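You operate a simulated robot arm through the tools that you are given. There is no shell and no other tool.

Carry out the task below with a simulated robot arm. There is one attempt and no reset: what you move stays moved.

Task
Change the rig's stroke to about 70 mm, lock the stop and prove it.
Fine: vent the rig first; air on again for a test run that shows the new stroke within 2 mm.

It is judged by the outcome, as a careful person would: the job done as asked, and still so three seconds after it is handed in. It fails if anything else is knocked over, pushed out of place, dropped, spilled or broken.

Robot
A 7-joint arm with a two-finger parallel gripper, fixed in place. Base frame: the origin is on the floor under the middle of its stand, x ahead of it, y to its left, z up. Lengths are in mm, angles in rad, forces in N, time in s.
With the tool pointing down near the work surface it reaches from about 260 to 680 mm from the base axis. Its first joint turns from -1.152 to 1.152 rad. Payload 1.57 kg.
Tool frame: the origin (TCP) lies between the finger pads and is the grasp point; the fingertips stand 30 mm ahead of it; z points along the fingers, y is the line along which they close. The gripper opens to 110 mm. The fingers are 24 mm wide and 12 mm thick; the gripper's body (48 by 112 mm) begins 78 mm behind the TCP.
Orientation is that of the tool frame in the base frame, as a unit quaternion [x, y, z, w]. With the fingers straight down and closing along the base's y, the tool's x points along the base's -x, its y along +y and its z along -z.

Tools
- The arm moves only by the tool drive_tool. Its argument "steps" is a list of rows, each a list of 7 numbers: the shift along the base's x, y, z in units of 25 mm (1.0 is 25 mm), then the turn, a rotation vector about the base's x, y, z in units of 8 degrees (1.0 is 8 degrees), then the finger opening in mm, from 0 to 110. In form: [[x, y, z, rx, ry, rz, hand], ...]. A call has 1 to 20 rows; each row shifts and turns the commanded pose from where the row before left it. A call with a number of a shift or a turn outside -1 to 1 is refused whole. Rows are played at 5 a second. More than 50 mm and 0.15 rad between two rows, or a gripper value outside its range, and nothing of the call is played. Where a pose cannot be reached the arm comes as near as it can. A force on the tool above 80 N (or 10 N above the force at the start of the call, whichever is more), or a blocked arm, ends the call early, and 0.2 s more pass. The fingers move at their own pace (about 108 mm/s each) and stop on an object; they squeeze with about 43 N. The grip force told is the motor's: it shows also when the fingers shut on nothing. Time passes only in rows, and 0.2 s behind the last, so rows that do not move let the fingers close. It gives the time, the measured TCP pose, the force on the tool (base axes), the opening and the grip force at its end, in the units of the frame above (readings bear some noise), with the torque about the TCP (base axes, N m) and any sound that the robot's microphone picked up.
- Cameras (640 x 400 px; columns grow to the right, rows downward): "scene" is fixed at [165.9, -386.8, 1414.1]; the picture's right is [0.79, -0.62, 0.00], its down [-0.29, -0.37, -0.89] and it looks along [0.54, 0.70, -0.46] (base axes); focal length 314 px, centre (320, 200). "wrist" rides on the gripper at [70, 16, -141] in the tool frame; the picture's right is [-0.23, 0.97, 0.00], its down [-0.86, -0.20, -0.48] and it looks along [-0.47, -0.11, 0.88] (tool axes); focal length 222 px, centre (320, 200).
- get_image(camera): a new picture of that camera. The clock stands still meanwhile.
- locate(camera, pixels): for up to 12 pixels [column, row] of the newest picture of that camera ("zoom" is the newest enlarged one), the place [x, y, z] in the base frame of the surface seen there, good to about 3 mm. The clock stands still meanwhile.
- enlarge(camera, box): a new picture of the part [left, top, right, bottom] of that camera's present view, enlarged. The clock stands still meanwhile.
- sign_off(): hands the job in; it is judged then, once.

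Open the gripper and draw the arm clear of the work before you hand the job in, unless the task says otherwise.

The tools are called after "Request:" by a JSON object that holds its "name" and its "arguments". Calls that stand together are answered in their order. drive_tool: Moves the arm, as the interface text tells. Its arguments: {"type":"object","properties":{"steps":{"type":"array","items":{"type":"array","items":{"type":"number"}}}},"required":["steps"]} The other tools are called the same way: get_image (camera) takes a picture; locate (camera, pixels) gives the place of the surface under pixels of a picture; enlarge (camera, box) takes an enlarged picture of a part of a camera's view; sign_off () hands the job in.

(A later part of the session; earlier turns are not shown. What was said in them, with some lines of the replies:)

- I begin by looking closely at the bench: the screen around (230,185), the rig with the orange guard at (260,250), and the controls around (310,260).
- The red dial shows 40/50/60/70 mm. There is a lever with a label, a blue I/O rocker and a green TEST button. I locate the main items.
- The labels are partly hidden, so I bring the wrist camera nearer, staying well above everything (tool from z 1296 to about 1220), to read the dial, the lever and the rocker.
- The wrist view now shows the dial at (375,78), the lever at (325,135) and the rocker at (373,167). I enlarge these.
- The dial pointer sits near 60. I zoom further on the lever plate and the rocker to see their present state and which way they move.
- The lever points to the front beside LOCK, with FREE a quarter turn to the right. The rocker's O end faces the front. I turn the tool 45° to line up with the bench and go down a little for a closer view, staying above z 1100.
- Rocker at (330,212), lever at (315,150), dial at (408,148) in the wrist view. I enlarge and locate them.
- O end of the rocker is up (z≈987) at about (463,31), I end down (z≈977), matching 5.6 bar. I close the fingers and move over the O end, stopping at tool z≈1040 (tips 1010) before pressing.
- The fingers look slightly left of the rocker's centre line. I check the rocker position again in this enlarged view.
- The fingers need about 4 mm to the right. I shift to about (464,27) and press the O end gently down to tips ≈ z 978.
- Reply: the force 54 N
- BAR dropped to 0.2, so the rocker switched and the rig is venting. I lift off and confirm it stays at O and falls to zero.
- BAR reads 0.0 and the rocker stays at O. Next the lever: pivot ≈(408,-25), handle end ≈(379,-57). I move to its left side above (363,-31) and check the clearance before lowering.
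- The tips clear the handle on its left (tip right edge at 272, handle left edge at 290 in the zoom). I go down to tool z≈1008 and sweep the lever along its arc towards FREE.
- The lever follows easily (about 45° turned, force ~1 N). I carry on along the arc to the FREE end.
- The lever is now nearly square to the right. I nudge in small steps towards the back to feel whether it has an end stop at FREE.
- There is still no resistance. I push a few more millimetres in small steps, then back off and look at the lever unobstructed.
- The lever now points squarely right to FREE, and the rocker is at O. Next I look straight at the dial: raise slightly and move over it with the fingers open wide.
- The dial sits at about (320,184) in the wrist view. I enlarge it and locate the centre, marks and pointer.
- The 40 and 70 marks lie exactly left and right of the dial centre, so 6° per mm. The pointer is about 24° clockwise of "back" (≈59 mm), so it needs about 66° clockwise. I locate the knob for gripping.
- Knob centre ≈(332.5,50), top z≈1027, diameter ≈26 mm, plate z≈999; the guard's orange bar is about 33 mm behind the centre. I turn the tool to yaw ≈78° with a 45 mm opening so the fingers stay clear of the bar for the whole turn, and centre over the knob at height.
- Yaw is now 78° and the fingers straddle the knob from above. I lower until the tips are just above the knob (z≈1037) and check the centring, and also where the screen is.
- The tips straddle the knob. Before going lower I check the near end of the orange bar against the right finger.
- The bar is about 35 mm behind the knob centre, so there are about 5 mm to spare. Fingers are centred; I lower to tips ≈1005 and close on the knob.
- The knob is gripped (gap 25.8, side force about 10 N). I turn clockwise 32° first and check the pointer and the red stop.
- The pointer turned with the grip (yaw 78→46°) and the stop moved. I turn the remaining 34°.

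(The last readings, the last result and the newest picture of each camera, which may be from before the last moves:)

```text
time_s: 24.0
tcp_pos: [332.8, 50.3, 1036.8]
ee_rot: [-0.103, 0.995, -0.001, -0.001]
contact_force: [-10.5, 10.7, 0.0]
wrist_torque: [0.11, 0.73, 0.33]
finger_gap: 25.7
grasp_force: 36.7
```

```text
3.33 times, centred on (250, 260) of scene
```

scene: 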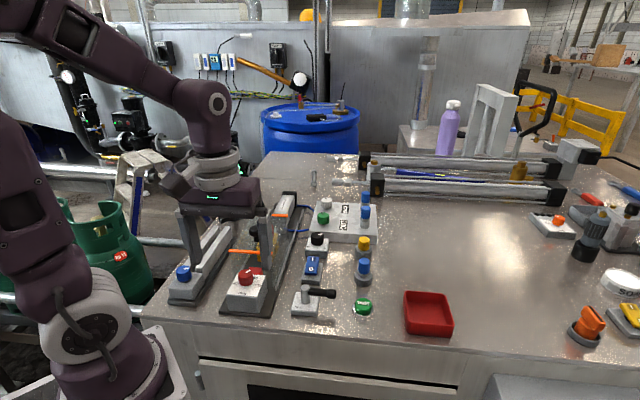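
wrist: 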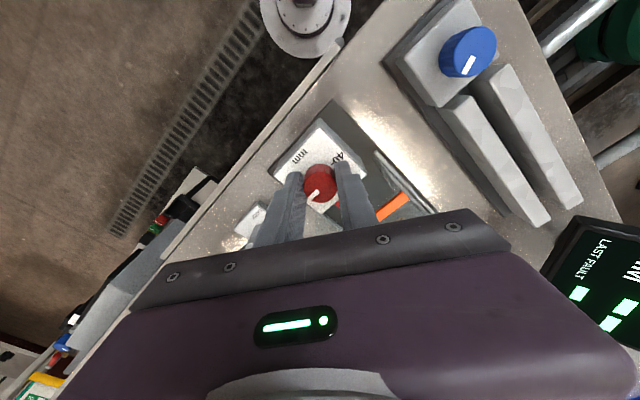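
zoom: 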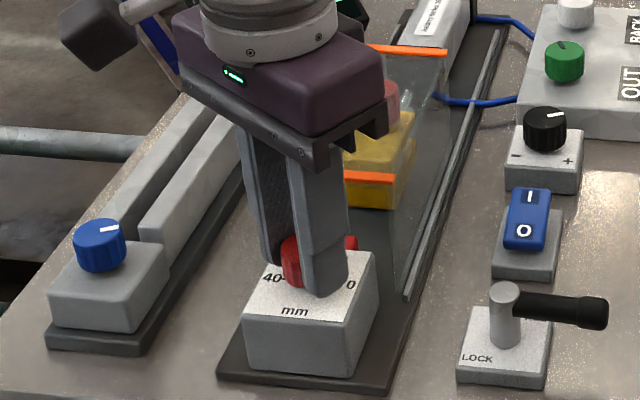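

The pointer now lies parallel to the plate's right direction (towards 70). I open slightly to 38 mm, lift straight up and read the dial.

Request:
{"name": "drive_tool", "arguments": {"steps": [[0, 0, 0, 0, 0, 0, 38], [0, 0, 0, 0, 0, 0, 38], [0, 0, 0.5, 0, 0, 0, 38], [0, 0, 0.8, 0, 0, 0, 38], [0, 0, 0.8, 0, 0, 0, 38], [-0.4, -0.4, 0.6, 0, 0, 1, 38], [-0.4, -0.4, 0.5, 0, 0, 1, 70], [0, 0, 0, 0, 0, 1, 110], [0, 0, 0, 0, 0, 1, 110], [0, 0, 0, 0, 0, 0, 110]]}}

Request:
{"name": "get_image", "arguments": {"camera": "wrist"}}

Request:
{"name": "enlarge", "arguments": {"camera": "wrist", "box": [270, 140, 370, 225]}}

Request:
{"name": "enlarge", "arguments": {"camera": "scene", "box": [215, 235, 285, 320]}}

```text
time_s: 26.2
tcp_pos: [313.6, 31.0, 1117.5]
ee_rot: [-0.375, 0.927, 0.0, 0.0]
contact_force: [-1.3, 0.2, -1.1]
wrist_torque: [0.01, 0.01, 0.02]
finger_gap: 110.1
grasp_force: 0.0
```

```text
taken
```

wrist: 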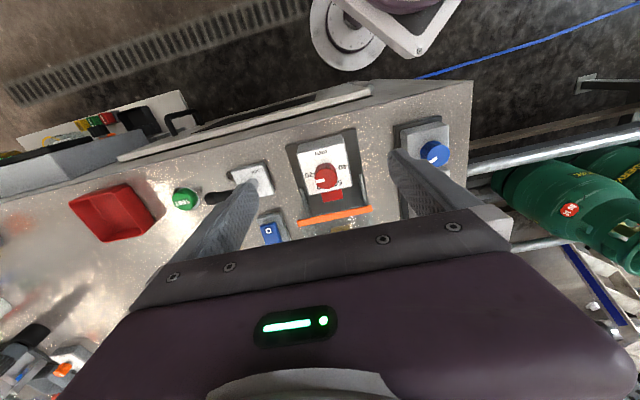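

```text
4.71 times, centred on (320, 182) of wrist
```

zoom: 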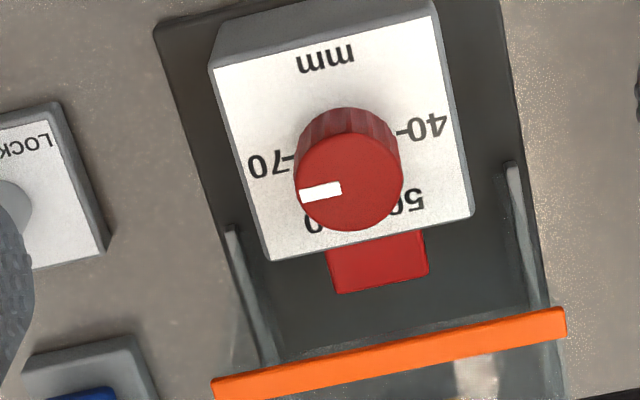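

```text
4.71 times, centred on (250, 278) of scene
```

zoom: 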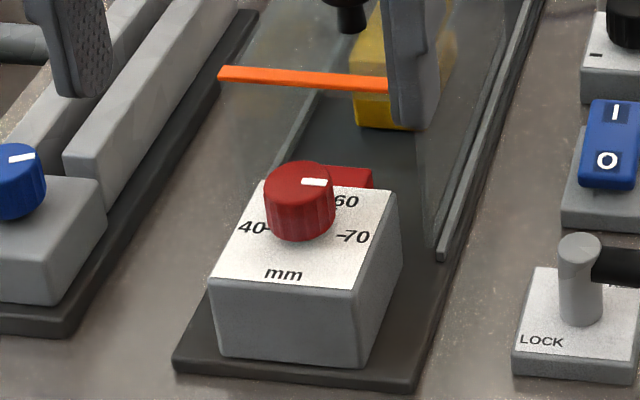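

The pointer is parallel to the 40–70 line and points at 70 (about 70.4 by measurement). Now I lock the stop: first I measure the lever as it stands now.

Request:
{"name": "enlarge", "arguments": {"camera": "scene", "box": [270, 250, 350, 320]}}

Request:
{"name": "locate", "arguments": {"camera": "zoom", "pixels": [[280, 205], [330, 222], [370, 227], [410, 232], [440, 235], [280, 260], [205, 330], [340, 350]]}}

```text
5.71 times, centred on (310, 285) of scene
```

zoom: 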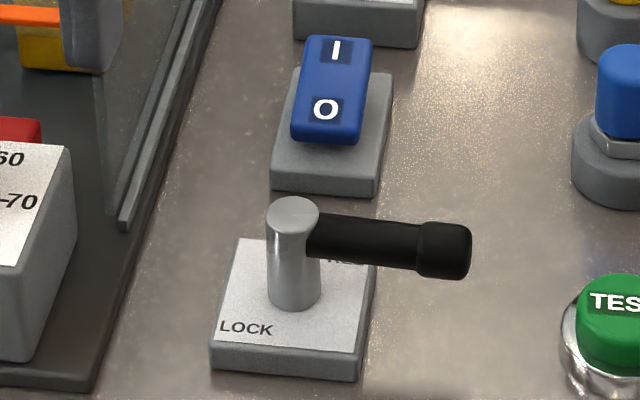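

```text
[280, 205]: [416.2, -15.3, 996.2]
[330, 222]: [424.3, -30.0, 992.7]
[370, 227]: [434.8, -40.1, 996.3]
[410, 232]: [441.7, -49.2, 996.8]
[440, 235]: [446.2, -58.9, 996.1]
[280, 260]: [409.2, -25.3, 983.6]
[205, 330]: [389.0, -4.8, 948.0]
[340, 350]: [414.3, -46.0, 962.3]
```

The lever pivot refines to about (412.5,-19.5) with the lever square at FREE. I close the fingers and go to its back side above (458,-25), to push it back to LOCK.

Request:
{"name": "drive_tool", "arguments": {"steps": [[0.3, -0.1, 0, 0, 0, 0, 30], [0.95, -0.37, -0.2, 0, 0, 0, 0], [0.95, -0.37, -0.2, 0, 0, 0, 0], [0.95, -0.37, -0.2, 0, 0, 0, 0], [0.95, -0.37, -0.2, 0, 0, 0, 0], [0.95, -0.37, -0.2, 0, 0, 0, 0], [0.72, -0.3, -0.2, 0, 0, 0, 0], [0, 0, -0.9, 0, 0, 0, 0], [0, 0, -0.9, 0, 0, 0, 0], [0, 0, 0, 0, 0, 0, 0]]}}

Request:
{"name": "enlarge", "arguments": {"camera": "scene", "box": [250, 210, 380, 320]}}

```text
time_s: 28.4
tcp_pos: [457.9, -25.8, 1041.1]
ee_rot: [-0.375, 0.927, 0.0, -0.001]
contact_force: [1.0, -0.6, -0.5]
wrist_torque: [0.02, -0.01, -0.03]
finger_gap: 0.0
grasp_force: 21.5
```

```text
3.64 times, centred on (315, 265) of scene
```

zoom: 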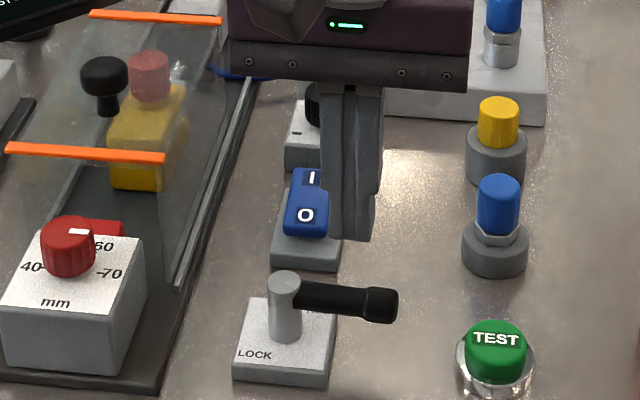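

The tips are clear behind the lever. I lower to tool z≈1009 and sweep it back along the arc to LOCK, pausing before the last bit.

Request:
{"name": "drive_tool", "arguments": {"steps": [[0, 0, -0.64, 0, 0, 0, 0], [0, 0, -0.64, 0, 0, 0, 0], [-0.23, -0.2, 0, 0, 0, 0, 0], [-0.08, -0.26, 0, 0, 0, 0, 0], [-0.08, -0.26, 0, 0, 0, 0, 0], [-0.21, -0.23, 0, 0, 0, 0, 0], [-0.22, -0.23, 0, 0, 0, 0, 0], [-0.22, -0.09, 0, 0, 0, 0, 0], [-0.23, -0.09, 0, 0, 0, 0, 0], [-0.23, -0.08, 0, 0, 0, 0, 0], [0, 0, 0, 0, 0, 0, 0]]}}

Request:
{"name": "enlarge", "arguments": {"camera": "scene", "box": [250, 210, 380, 320]}}

```text
time_s: 30.8
tcp_pos: [420.1, -61.4, 1009.5]
ee_rot: [-0.375, 0.927, -0.001, 0.0]
contact_force: [0.6, 0.1, -0.3]
wrist_torque: [-0.01, 0.0, 0.0]
finger_gap: 0.2
grasp_force: 21.4
```

```text
3.64 times, centred on (315, 265) of scene
```

zoom: 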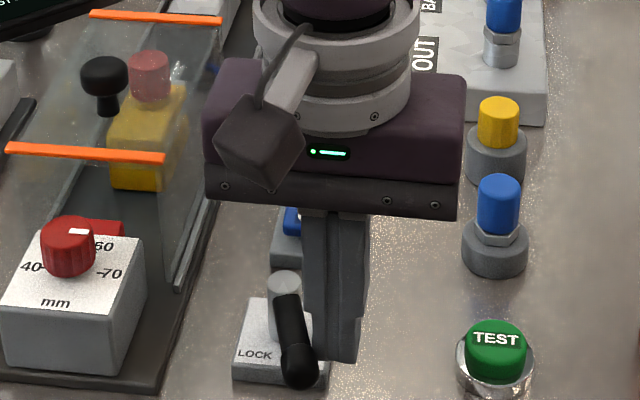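

The lever is most of the way back. I finish the push to the front position.

Request:
{"name": "drive_tool", "arguments": {"steps": [[-0.2, 0.0, 0, 0, 0, 0, 0], [-0.2, 0.01, 0, 0, 0, 0, 0], [-0.18, 0.05, 0, 0, 0, 0, 0], [-0.16, 0.06, 0, 0, 0, 0, 0], [-0.06, 0.06, 0, 0, 0, 0, 0], [0, 0, 0, 0, 0, 0, 0]]}}

Request:
{"name": "enlarge", "arguments": {"camera": "scene", "box": [250, 210, 380, 320]}}

```text
time_s: 32.2
tcp_pos: [403.1, -59.5, 1009.3]
ee_rot: [-0.374, 0.927, -0.002, 0.003]
contact_force: [29.3, -23.3, -2.2]
wrist_torque: [-0.5, -0.59, -0.04]
finger_gap: 0.1
grasp_force: 21.3
```

```text
3.64 times, centred on (315, 265) of scene
```

zoom: 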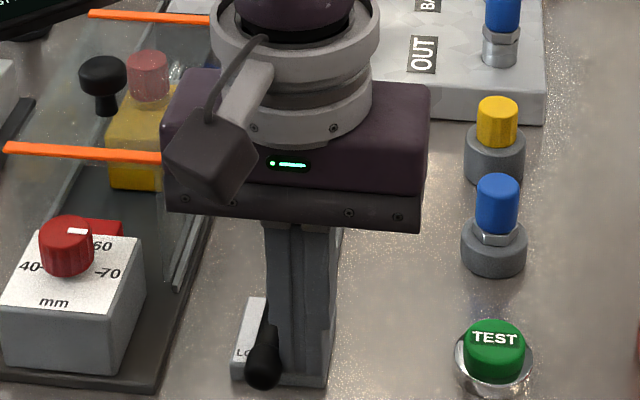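

A firm 37 N reaction shows the lever is hard against its LOCK end. I back off to the right, lift, and look at the lever, rocker and regulator box.

Request:
{"name": "drive_tool", "arguments": {"steps": [[0.3, -0.3, 0, 0, 0, 0, 0], [0.3, -0.3, 0.2, 0, 0, 0, 0], [0, 0, 1, 0, 0, 0, 0], [0, 0, 1, 0, 0, 0, 0], [0, 0, 0.8, 0, 0, 0, 0], [0, -0.8, 0, 0, 0, 0, 0], [0, -0.8, 0, 0, 0, 0, 0], [0, 0, 0, 0, 0, 0, 0]]}}

Request:
{"name": "enlarge", "arguments": {"camera": "scene", "box": [265, 210, 365, 320]}}

```text
time_s: 34.0
tcp_pos: [416.0, -111.7, 1086.9]
ee_rot: [-0.375, 0.927, 0.0, 0.0]
contact_force: [0.1, 0.1, -0.7]
wrist_torque: [-0.02, -0.03, 0.02]
finger_gap: 0.2
grasp_force: 21.2
```

```text
3.64 times, centred on (315, 265) of scene
```

zoom: 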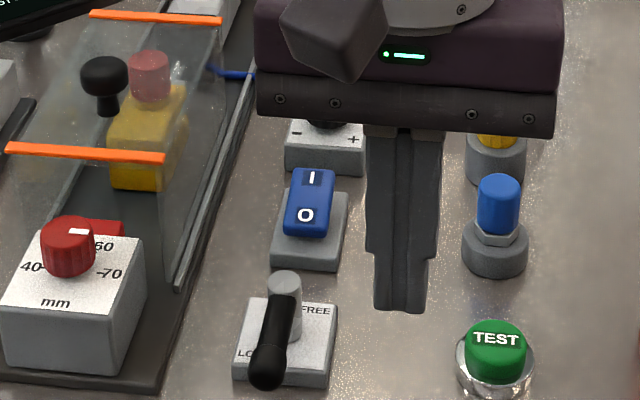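

Request:
{"name": "locate", "arguments": {"camera": "zoom", "pixels": [[312, 177], [305, 215], [315, 170], [330, 175], [292, 145], [330, 148], [355, 150], [325, 165], [325, 174], [340, 196], [290, 225]]}}

Request:
{"name": "enlarge", "arguments": {"camera": "wrist", "box": [250, 120, 450, 260]}}

```text
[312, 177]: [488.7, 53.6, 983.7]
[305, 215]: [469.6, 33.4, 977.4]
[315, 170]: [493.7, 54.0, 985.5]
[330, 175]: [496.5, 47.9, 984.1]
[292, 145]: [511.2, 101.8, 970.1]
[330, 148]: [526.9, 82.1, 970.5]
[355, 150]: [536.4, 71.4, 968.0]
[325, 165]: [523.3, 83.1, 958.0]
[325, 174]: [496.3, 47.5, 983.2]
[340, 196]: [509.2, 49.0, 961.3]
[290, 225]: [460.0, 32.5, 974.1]
```

```text
2.86 times, centred on (350, 190) of wrist
```

zoom: 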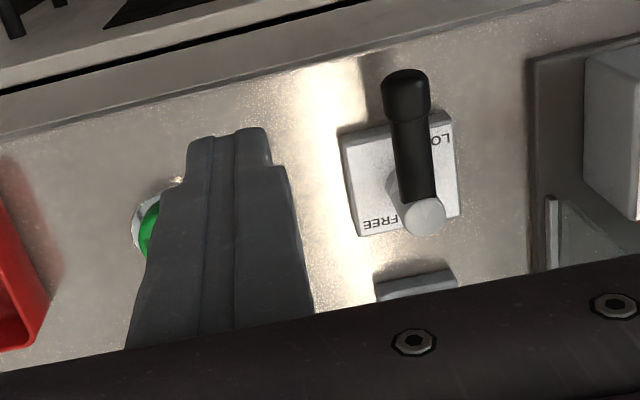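

The lever is at LOCK again. The rocker's raised I end is at about (493,55,985), and the regulator box behind is about 27 mm clear. I move over the I end.

Request:
{"name": "drive_tool", "arguments": {"steps": [[0.443, 0.967, 0, 0, 0, 0, 0], [0.443, 0.967, 0, 0, 0, 0, 0], [0.443, 0.967, 0, 0, 0, 0, 0], [0.443, 0.967, 0, 0, 0, 0, 0], [0.443, 0.967, 0, 0, 0, 0, 0], [0.443, 0.967, 0, 0, 0, 0, 0], [0.443, 0.967, 0, 0, 0, 0, 0], [0, 0, -0.9, 0, 0, 0, 0], [0, 0, -0.9, 0, 0, 0, 0], [0, 0, 0, 0, 0, 0, 0]]}}

Request:
{"name": "enlarge", "arguments": {"camera": "scene", "box": [265, 200, 365, 300]}}

```text
time_s: 36.2
tcp_pos: [493.9, 58.1, 1039.4]
ee_rot: [-0.374, 0.927, 0.0, 0.0]
contact_force: [0.0, -0.4, -0.4]
wrist_torque: [0.02, 0.01, 0.04]
finger_gap: 0.1
grasp_force: 21.5
```

```text
4.00 times, centred on (315, 250) of scene
```

zoom: 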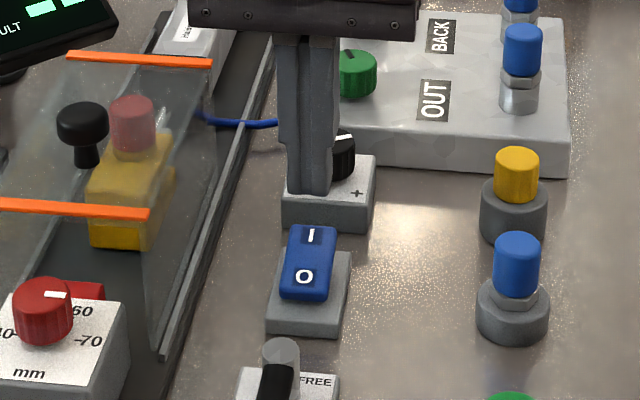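

The tips overlap only the very end of the I side, so I shift 4 mm forward and press the I end down gently.

Request:
{"name": "drive_tool", "arguments": {"steps": [[-0.09, -0.14, -0.2, 0, 0, 0, 0], [0, 0, -0.4, 0, 0, 0, 0], [0, 0, -0.3, 0, 0, 0, 0], [0, 0, -0.1, 0, 0, 0, 0], [0, 0, -0.1, 0, 0, 0, 0], [0, 0, -0.1, 0, 0, 0, 0], [0, 0, 0, 0, 0, 0, 0]]}}

Request:
{"name": "enlarge", "arguments": {"camera": "scene", "box": [195, 155, 345, 295]}}

```text
time_s: 37.8
tcp_pos: [492.3, 54.6, 1011.6]
ee_rot: [-0.376, 0.927, -0.002, 0.004]
contact_force: [5.9, 9.5, 32.6]
wrist_torque: [-0.01, 0.11, -0.01]
finger_gap: 0.0
grasp_force: 21.8
```

```text
2.86 times, centred on (270, 225) of scene
```

zoom: 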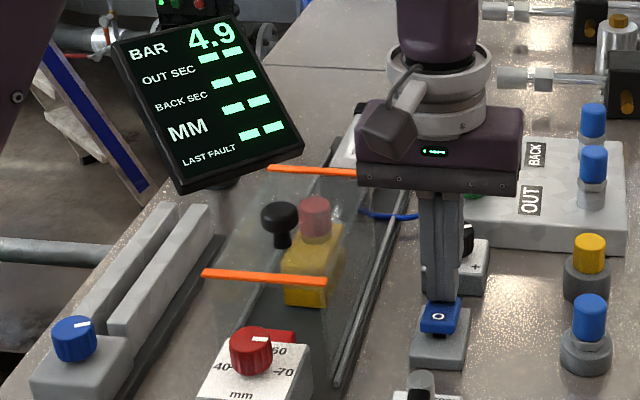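

BAR is back up to 4.9 and rising. I lift off and move over the TEST button at about (490,-100), top z≈971.

Request:
{"name": "drive_tool", "arguments": {"steps": [[0, 0, 0.4, 0, 0, 0, 0], [0, 0, 0.8, 0, 0, 0, 0], [0, 0, 0.9, 0, 0, 0, 0], [0, -0.885, 0, 0, 0, 0, 0], [0, -0.885, 0, 0, 0, 0, 0], [0, -0.885, 0, 0, 0, 0, 0], [0, -0.885, 0, 0, 0, 0, 0], [-0.04, -0.885, 0, 0, 0, 0, 0], [-0.05, -0.885, 0, 0, 0, 0, 0], [0, -0.885, 0, 0, 0, 0, 0], [0, 0, -0.9, 0, 0, 0, 0], [0, 0, -0.5, 0, 0, 0, 0], [0, 0, 0, 0, 0, 0, 0]]}}

Request:
{"name": "enlarge", "arguments": {"camera": "scene", "box": [285, 220, 445, 340]}}

Request:
{"name": "enlarge", "arguments": {"camera": "scene", "box": [195, 155, 345, 325]}}

```text
time_s: 40.6
tcp_pos: [488.9, -100.1, 1025.9]
ee_rot: [-0.376, 0.927, 0.0, 0.0]
contact_force: [-0.1, 0.2, -0.6]
wrist_torque: [0.01, 0.01, 0.01]
finger_gap: 0.2
grasp_force: 21.6
```

```text
3.33 times, centred on (365, 280) of scene
```

zoom: 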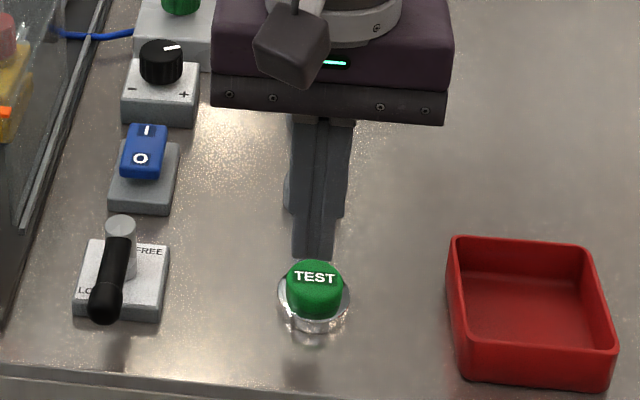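

```text
2.35 times, centred on (270, 240) of scene
```

zoom: 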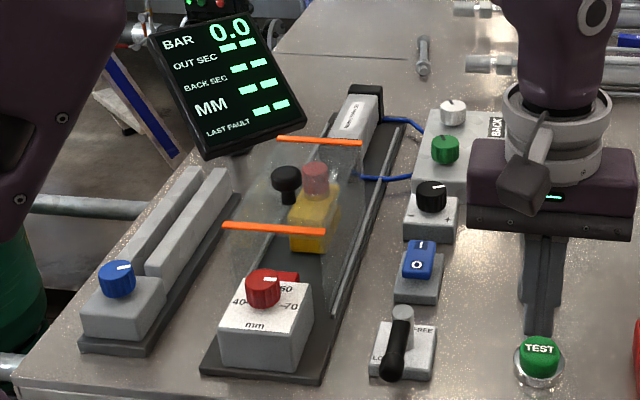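

BAR has fallen back to 0.0 after I let go, so the rocker may not have latched. I look closely at the rocker and screen before doing anything else.

Request:
{"name": "enlarge", "arguments": {"camera": "scene", "box": [285, 235, 345, 285]}}

Request:
{"name": "locate", "arguments": {"camera": "zoom", "pixels": [[288, 110], [278, 175], [285, 90], [310, 95], [270, 210], [310, 215], [250, 190]]}}

Request:
{"name": "enlarge", "arguments": {"camera": "scene", "box": [195, 155, 275, 225]}}

```text
8.00 times, centred on (315, 260) of scene
```

zoom: 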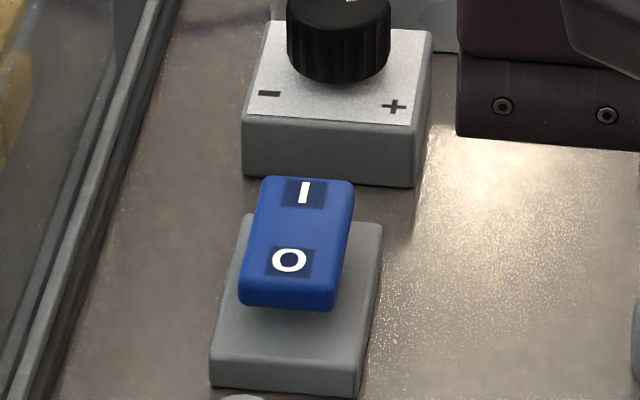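

```text
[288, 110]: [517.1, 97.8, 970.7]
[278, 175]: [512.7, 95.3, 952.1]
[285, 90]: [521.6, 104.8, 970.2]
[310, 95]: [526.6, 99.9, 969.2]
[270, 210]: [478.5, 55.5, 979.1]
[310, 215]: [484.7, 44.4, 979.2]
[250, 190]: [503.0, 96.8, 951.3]
```

```text
5.71 times, centred on (235, 190) of scene
```

zoom: 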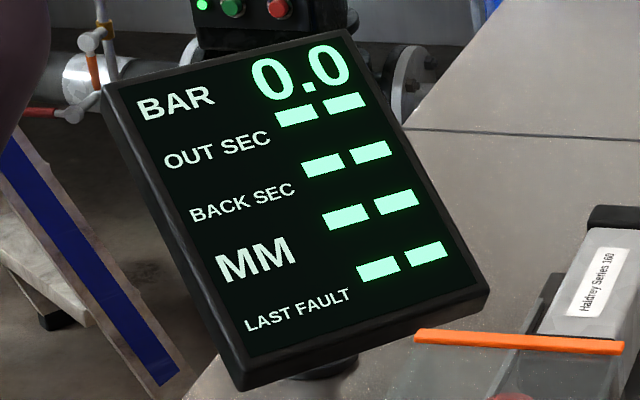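

The rocker looks roughly level rather than fully tilted. I measure the two ends.

Request:
{"name": "enlarge", "arguments": {"camera": "scene", "box": [285, 235, 345, 285]}}

Request:
{"name": "locate", "arguments": {"camera": "zoom", "pixels": [[304, 185], [304, 200], [289, 255], [289, 270], [260, 290], [320, 295], [280, 185], [340, 190], [300, 225], [285, 290]]}}

```text
8.00 times, centred on (315, 260) of scene
```

zoom: 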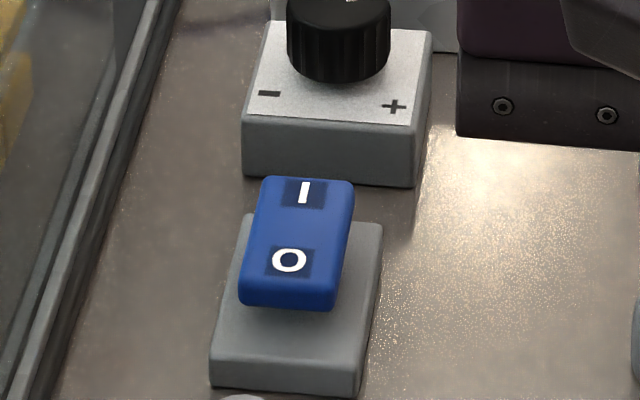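

```text
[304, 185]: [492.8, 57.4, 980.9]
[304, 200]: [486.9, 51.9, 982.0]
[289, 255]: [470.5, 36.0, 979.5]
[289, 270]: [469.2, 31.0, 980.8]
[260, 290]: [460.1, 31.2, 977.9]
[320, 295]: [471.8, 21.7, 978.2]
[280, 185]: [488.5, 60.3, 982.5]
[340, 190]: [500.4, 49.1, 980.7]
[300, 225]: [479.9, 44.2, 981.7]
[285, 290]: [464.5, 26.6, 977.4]
```

Both ends are near z≈980: my press was too shallow, so the rocker sits mid-way and the air dropped out again. I go back and press the I end properly, deeper this time.

Request:
{"name": "drive_tool", "arguments": {"steps": [[0, 0, 0.9, 0, 0, 0, 0], [0, 0, 0.6, 0, 0, 0, 0], [0.03, 0.9, 0, 0, 0, 0, 0], [0.03, 0.9, 0, 0, 0, 0, 0], [0.03, 0.9, 0, 0, 0, 0, 0], [0.03, 0.9, 0, 0, 0, 0, 0], [0.03, 0.9, 0, 0, 0, 0, 0], [0.03, 0.9, 0, 0, 0, 0, 0], [0, 0.84, 0, 0, 0, 0, 0], [0, 0, -0.9, 0, 0, 0, 0], [0, 0, 0, 0, 0, 0, 0]]}}

Request:
{"name": "drive_tool", "arguments": {"steps": [[0, 0, -0.4, 0, 0, 0, 0], [0, 0, -0.4, 0, 0, 0, 0], [0, 0, -0.12, 0, 0, 0, 0], [0, 0, -0.12, 0, 0, 0, 0], [0, 0, -0.12, 0, 0, 0, 0], [0, 0, -0.12, 0, 0, 0, 0], [0, 0, 0, 0, 0, 0, 0]]}}

Request:
{"name": "enlarge", "arguments": {"camera": "scene", "box": [195, 155, 345, 295]}}

```text
time_s: 43.0
tcp_pos: [493.6, 56.0, 1041.9]
ee_rot: [-0.375, 0.927, -0.001, 0.0]
contact_force: [-0.1, 0.4, 0.7]
wrist_torque: [-0.02, 0.02, 0.01]
finger_gap: 0.0
grasp_force: 21.7
```

```text
time_s: 44.6
tcp_pos: [494.6, 55.3, 1011.1]
ee_rot: [-0.375, 0.927, 0.0, 0.002]
contact_force: [2.8, 6.6, 12.9]
wrist_torque: [0.04, 0.03, 0.03]
finger_gap: 0.0
grasp_force: 21.4
```

```text
2.86 times, centred on (270, 225) of scene
```

zoom: 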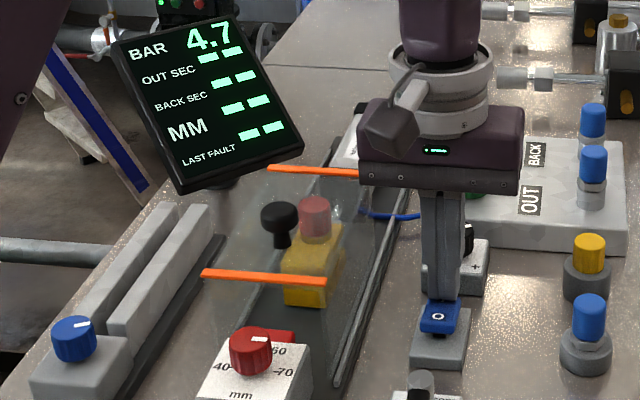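

Only 13 N so far and air is coming on. I press further in 2 mm steps until it clearly bottoms.

Request:
{"name": "drive_tool", "arguments": {"steps": [[0, 0, -0.08, 0, 0, 0, 0], [0, 0, -0.08, 0, 0, 0, 0], [0, 0, 0, 0, 0, 0, 0]]}}

```text
time_s: 45.2
tcp_pos: [495.1, 56.2, 1010.8]
ee_rot: [-0.375, 0.927, -0.001, 0.005]
contact_force: [-2.4, 1.2, 10.1]
wrist_torque: [-0.02, 0.16, -0.01]
finger_gap: 0.1
grasp_force: 21.0
stopped in row 2: the force on the tool passed its limit at 88 N (the readings are from after the stop); the commanded pose is now the measured one
```

It bottomed (88 N peak) with the tip at z≈981, so the I end is fully down. I lift slowly by a small amount and watch the rocker and BAR.

Request:
{"name": "drive_tool", "arguments": {"steps": [[0, 0, 0.1, 0, 0, 0, 0], [0, 0, 0.2, 0, 0, 0, 0], [0, 0, 0, 0, 0, 0, 0]]}}

Request:
{"name": "enlarge", "arguments": {"camera": "scene", "box": [195, 155, 345, 295]}}

Request:
{"name": "enlarge", "arguments": {"camera": "scene", "box": [285, 235, 345, 285]}}

```text
time_s: 46.0
tcp_pos: [495.6, 56.1, 1018.4]
ee_rot: [-0.375, 0.927, -0.001, 0.004]
contact_force: [-0.7, -0.7, 0.0]
wrist_torque: [0.01, -0.05, 0.0]
finger_gap: 0.0
grasp_force: 21.1
```

```text
2.86 times, centred on (270, 225) of scene
```

zoom: 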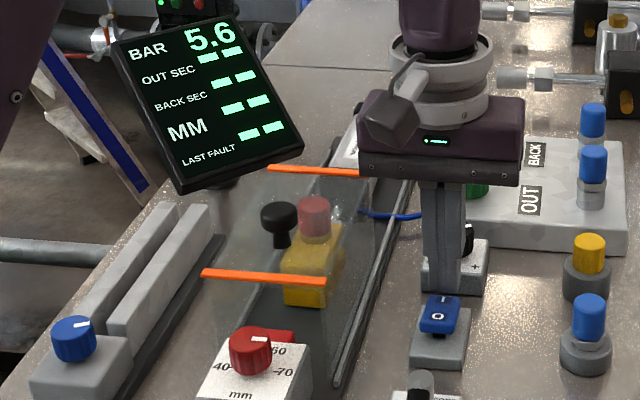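

```text
8.00 times, centred on (315, 260) of scene
```

zoom: 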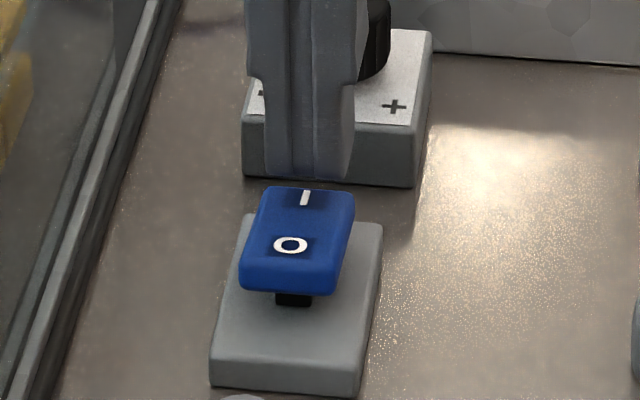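

BAR holds 5.6 and the rocker is fully tilted to I. I go to the TEST button and hover just above it.

Request:
{"name": "drive_tool", "arguments": {"steps": [[0, 0, 0.9, 0, 0, 0, 0], [0, 0, 0.9, 0, 0, 0, 0], [-0.03, -0.89, 0, 0, 0, 0, 0], [-0.03, -0.89, 0, 0, 0, 0, 0], [-0.03, -0.89, 0, 0, 0, 0, 0], [-0.03, -0.89, 0, 0, 0, 0, 0], [-0.03, -0.89, 0, 0, 0, 0, 0], [-0.03, -0.89, 0, 0, 0, 0, 0], [-0.03, -0.89, 0, 0, 0, 0, 0], [0, 0, -0.9, 0, 0, 0, 0], [0, 0, -0.9, 0, 0, 0, 0], [0, 0, 0, 0, 0, 0, 0]]}}

Request:
{"name": "enlarge", "arguments": {"camera": "scene", "box": [285, 220, 445, 340]}}

Request:
{"name": "enlarge", "arguments": {"camera": "scene", "box": [195, 155, 345, 325]}}

```text
time_s: 48.6
tcp_pos: [488.9, -99.1, 1017.2]
ee_rot: [-0.376, 0.927, -0.001, 0.004]
contact_force: [0.6, 1.0, -0.2]
wrist_torque: [0.02, 0.02, 0.02]
finger_gap: 0.0
grasp_force: 21.5
```

```text
3.33 times, centred on (365, 280) of scene
```

zoom: 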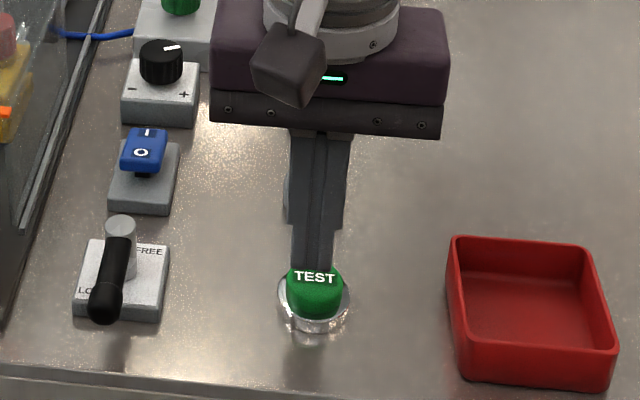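

```text
2.35 times, centred on (270, 240) of scene
```

zoom: 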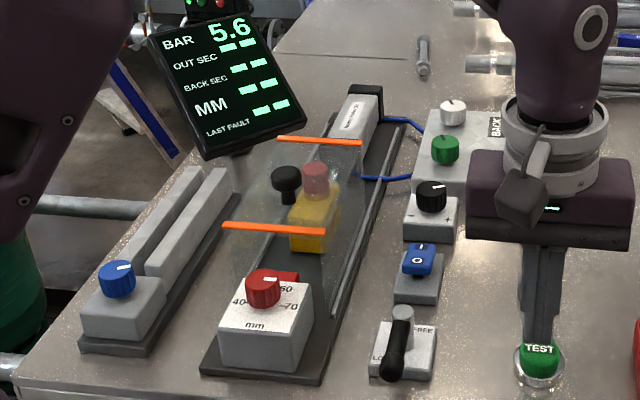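

BAR is steady at 5.6 and the tips are centred over TEST. I press it gently.

Request:
{"name": "drive_tool", "arguments": {"steps": [[0, 0, -0.4, 0, 0, 0, 0], [0, 0, -0.2, 0, 0, 0, 0], [0, 0, -0.1, 0, 0, 0, 0], [0, 0, -0.1, 0, 0, 0, 0], [0, 0, 0, 0, 0, 0, 0]]}}

Request:
{"name": "enlarge", "arguments": {"camera": "scene", "box": [195, 155, 345, 325]}}

```text
time_s: 49.8
tcp_pos: [489.7, -100.4, 998.9]
ee_rot: [-0.375, 0.927, -0.001, 0.004]
contact_force: [0.0, 0.2, 1.4]
wrist_torque: [-0.02, 0.03, -0.04]
finger_gap: 0.0
grasp_force: 21.2
heard: click
```

```text
2.35 times, centred on (270, 240) of scene
```

zoom: 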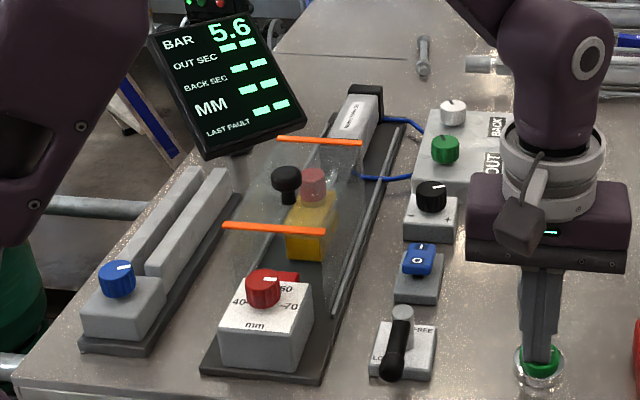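

A click was heard and the yellow carriage has begun to move. I lift off and let the test run play out.

Request:
{"name": "drive_tool", "arguments": {"steps": [[0, 0, 0.5, 0, 0, 0, 0], [0, 0, 0.8, 0, 0, 0, 0], [0, 0, 0.8, 0, 0, 0, 0], [0, 0, 0, 0, 0, 0, 0], [0, 0, 0, 0, 0, 0, 0]]}}

Request:
{"name": "enlarge", "arguments": {"camera": "scene", "box": [195, 155, 345, 325]}}

```text
time_s: 51.0
tcp_pos: [489.4, -100.0, 1049.2]
ee_rot: [-0.375, 0.927, -0.001, 0.005]
contact_force: [0.5, -1.5, -0.7]
wrist_torque: [0.01, 0.01, -0.02]
finger_gap: 0.0
grasp_force: 21.5
```

```text
2.35 times, centred on (270, 240) of scene
```

zoom: 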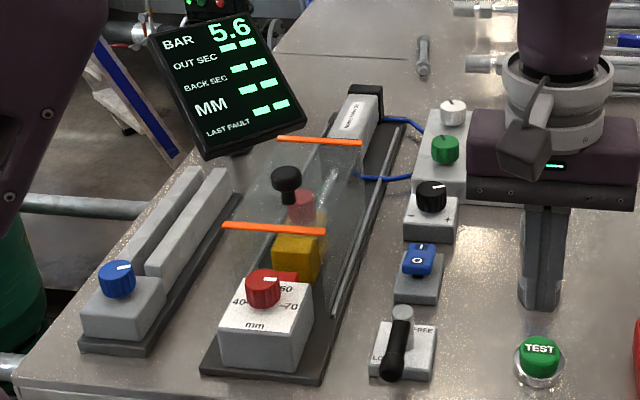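

The carriage has travelled out towards the stop. I wait for it to return.

Request:
{"name": "drive_tool", "arguments": {"steps": [[0, 0, 0, 0, 0, 0, 0], [0, 0, 0, 0, 0, 0, 0], [0, 0, 0, 0, 0, 0, 0], [0, 0, 0, 0, 0, 0, 0], [0, 0, 0, 0, 0, 0, 0], [0, 0, 0, 0, 0, 0, 0], [0, 0, 0, 0, 0, 0, 0], [0, 0, 0, 0, 0, 0, 0], [0, 0, 0, 0, 0, 0, 0], [0, 0, 0, 0, 0, 0, 0]]}}

Request:
{"name": "enlarge", "arguments": {"camera": "scene", "box": [195, 155, 345, 325]}}

```text
time_s: 53.2
tcp_pos: [489.7, -98.8, 1049.8]
ee_rot: [-0.376, 0.927, -0.002, 0.004]
contact_force: [0.1, 0.7, -0.4]
wrist_torque: [-0.01, -0.02, 0.0]
finger_gap: 0.0
grasp_force: 21.4
```

```text
2.35 times, centred on (270, 240) of scene
```

zoom: 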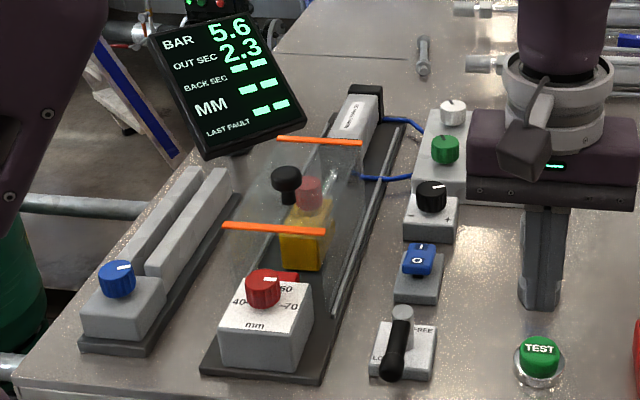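

OUT SEC now shows 2.3 and the carriage is on its way back. I wait for the stroke reading.

Request:
{"name": "drive_tool", "arguments": {"steps": [[0, 0, 0, 0, 0, 0, 0], [0, 0, 0, 0, 0, 0, 0], [0, 0, 0, 0, 0, 0, 0], [0, 0, 0, 0, 0, 0, 0], [0, 0, 0, 0, 0, 0, 0], [0, 0, 0, 0, 0, 0, 0], [0, 0, 0, 0, 0, 0, 0], [0, 0, 0, 0, 0, 0, 0], [0, 0, 0, 0, 0, 0, 0], [0, 0, 0, 0, 0, 0, 0]]}}

Request:
{"name": "enlarge", "arguments": {"camera": "scene", "box": [195, 155, 275, 225]}}

Request:
{"name": "enlarge", "arguments": {"camera": "scene", "box": [195, 155, 345, 325]}}

```text
time_s: 55.4
tcp_pos: [489.7, -100.0, 1049.6]
ee_rot: [-0.375, 0.927, 0.0, 0.005]
contact_force: [0.3, 0.2, 0.4]
wrist_torque: [0.01, -0.03, -0.03]
finger_gap: 0.0
grasp_force: 21.1
```

```text
5.71 times, centred on (235, 190) of scene
```

zoom: 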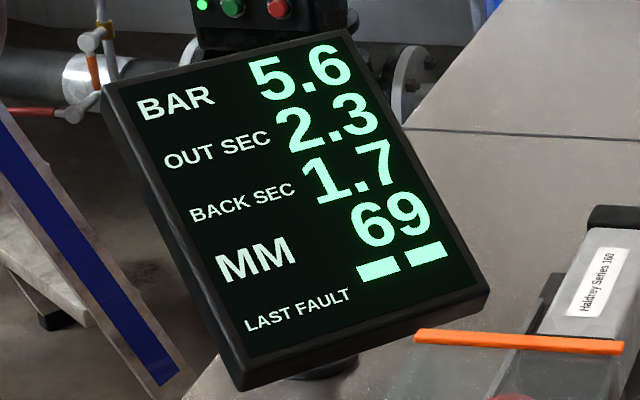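

```text
2.35 times, centred on (270, 240) of scene
```

zoom: 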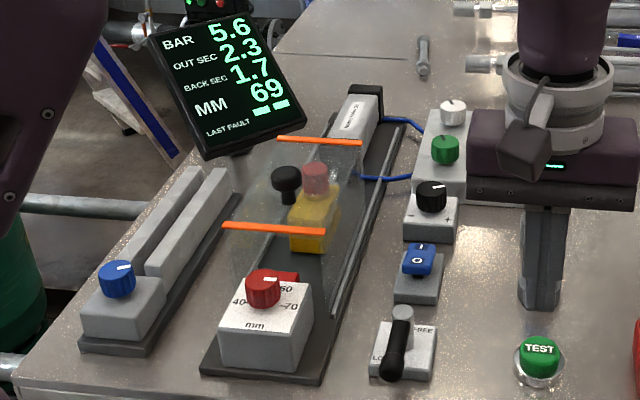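

The test run reads 69 mm with no fault, within 2 mm of 70; the lever is at LOCK and the air is on at 5.6 bar. I lift the arm clear, open the gripper and check everything once more.

Request:
{"name": "drive_tool", "arguments": {"steps": [[0, 0, 0.9, 0, 0, 0, 0], [0, 0, 1, 0, 0, 0, 0], [0, 0, 1, 0, 0, 0, 0], [0, 0, 1, 0, 0, 0, 0], [-0.5, 0, 1, 0, 0, 0, 0], [-0.7, 0, 1, 0, 0, 0, 50], [-0.7, 0, 1, 0, 0, 0, 110], [-0.7, 0, 1, 0, 0, 0, 110], [0, 0, 0, 0, 0, 0, 110], [0, 0, 0, 0, 0, 0, 110]]}}

Request:
{"name": "get_image", "arguments": {"camera": "scene"}}

Request:
{"name": "enlarge", "arguments": {"camera": "scene", "box": [160, 150, 400, 330]}}

Request:
{"name": "enlarge", "arguments": {"camera": "scene", "box": [270, 235, 350, 315]}}

```text
time_s: 57.6
tcp_pos: [423.8, -100.2, 1247.6]
ee_rot: [-0.375, 0.927, -0.001, 0.004]
contact_force: [0.0, 1.1, -0.7]
wrist_torque: [-0.02, 0.01, -0.01]
finger_gap: 110.1
grasp_force: 0.0
```

```text
taken
```

scene: 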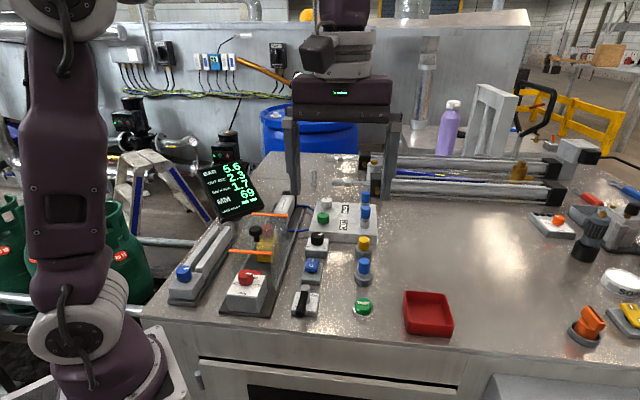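

```text
2.22 times, centred on (280, 240) of scene
```

zoom: 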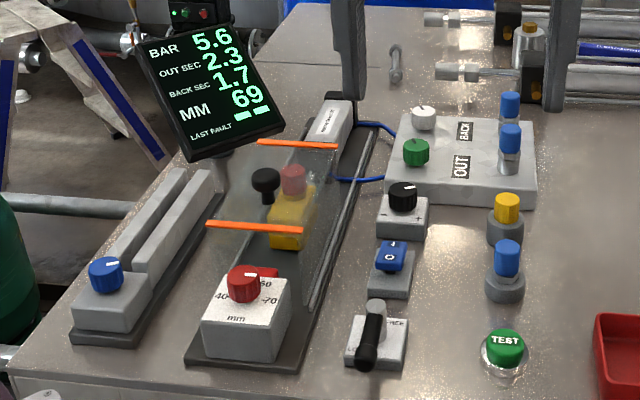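

```text
5.00 times, centred on (310, 275) of scene
```

zoom: 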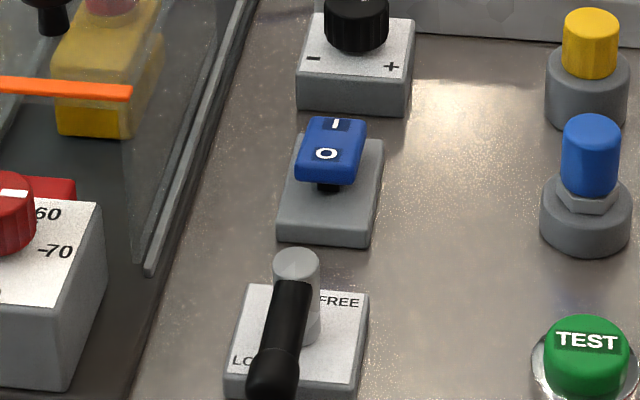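

The screen holds BAR 5.6 and MM 69 with no fault. The lever is at LOCK, the carriage is home, nothing else has moved, and the arm is clear with the gripper open. I hand the job in.

Request:
{"name": "sign_off", "arguments": {}}

```text
The job is handed in.
```

The rig's stroke is now set to about 70 mm and the stop is locked. The test run read 69 mm with no fault, which is within your 2 mm.

- **Venting:** I switched the air off at the blue rocker and waited for BAR to read 0.0 before touching the stop.
- **Setting:** I moved the lever to FREE, turned the red dial from about 59 to the 70 mark, then pushed the lever back to LOCK until it hit its end stop.
- **Air on:** My first press on the rocker did not latch and the pressure dropped back to 0.0. I pressed it again, fully, and it has held 5.6 bar since. That second press peaked at 88 N when the rocker bottomed out.
- **Test run:** The carriage went out in 2.3 s and back in 1.7 s, and is home again.

The air is still on. The arm is raised clear of the bench with the gripper open, and I saw nothing else moved.
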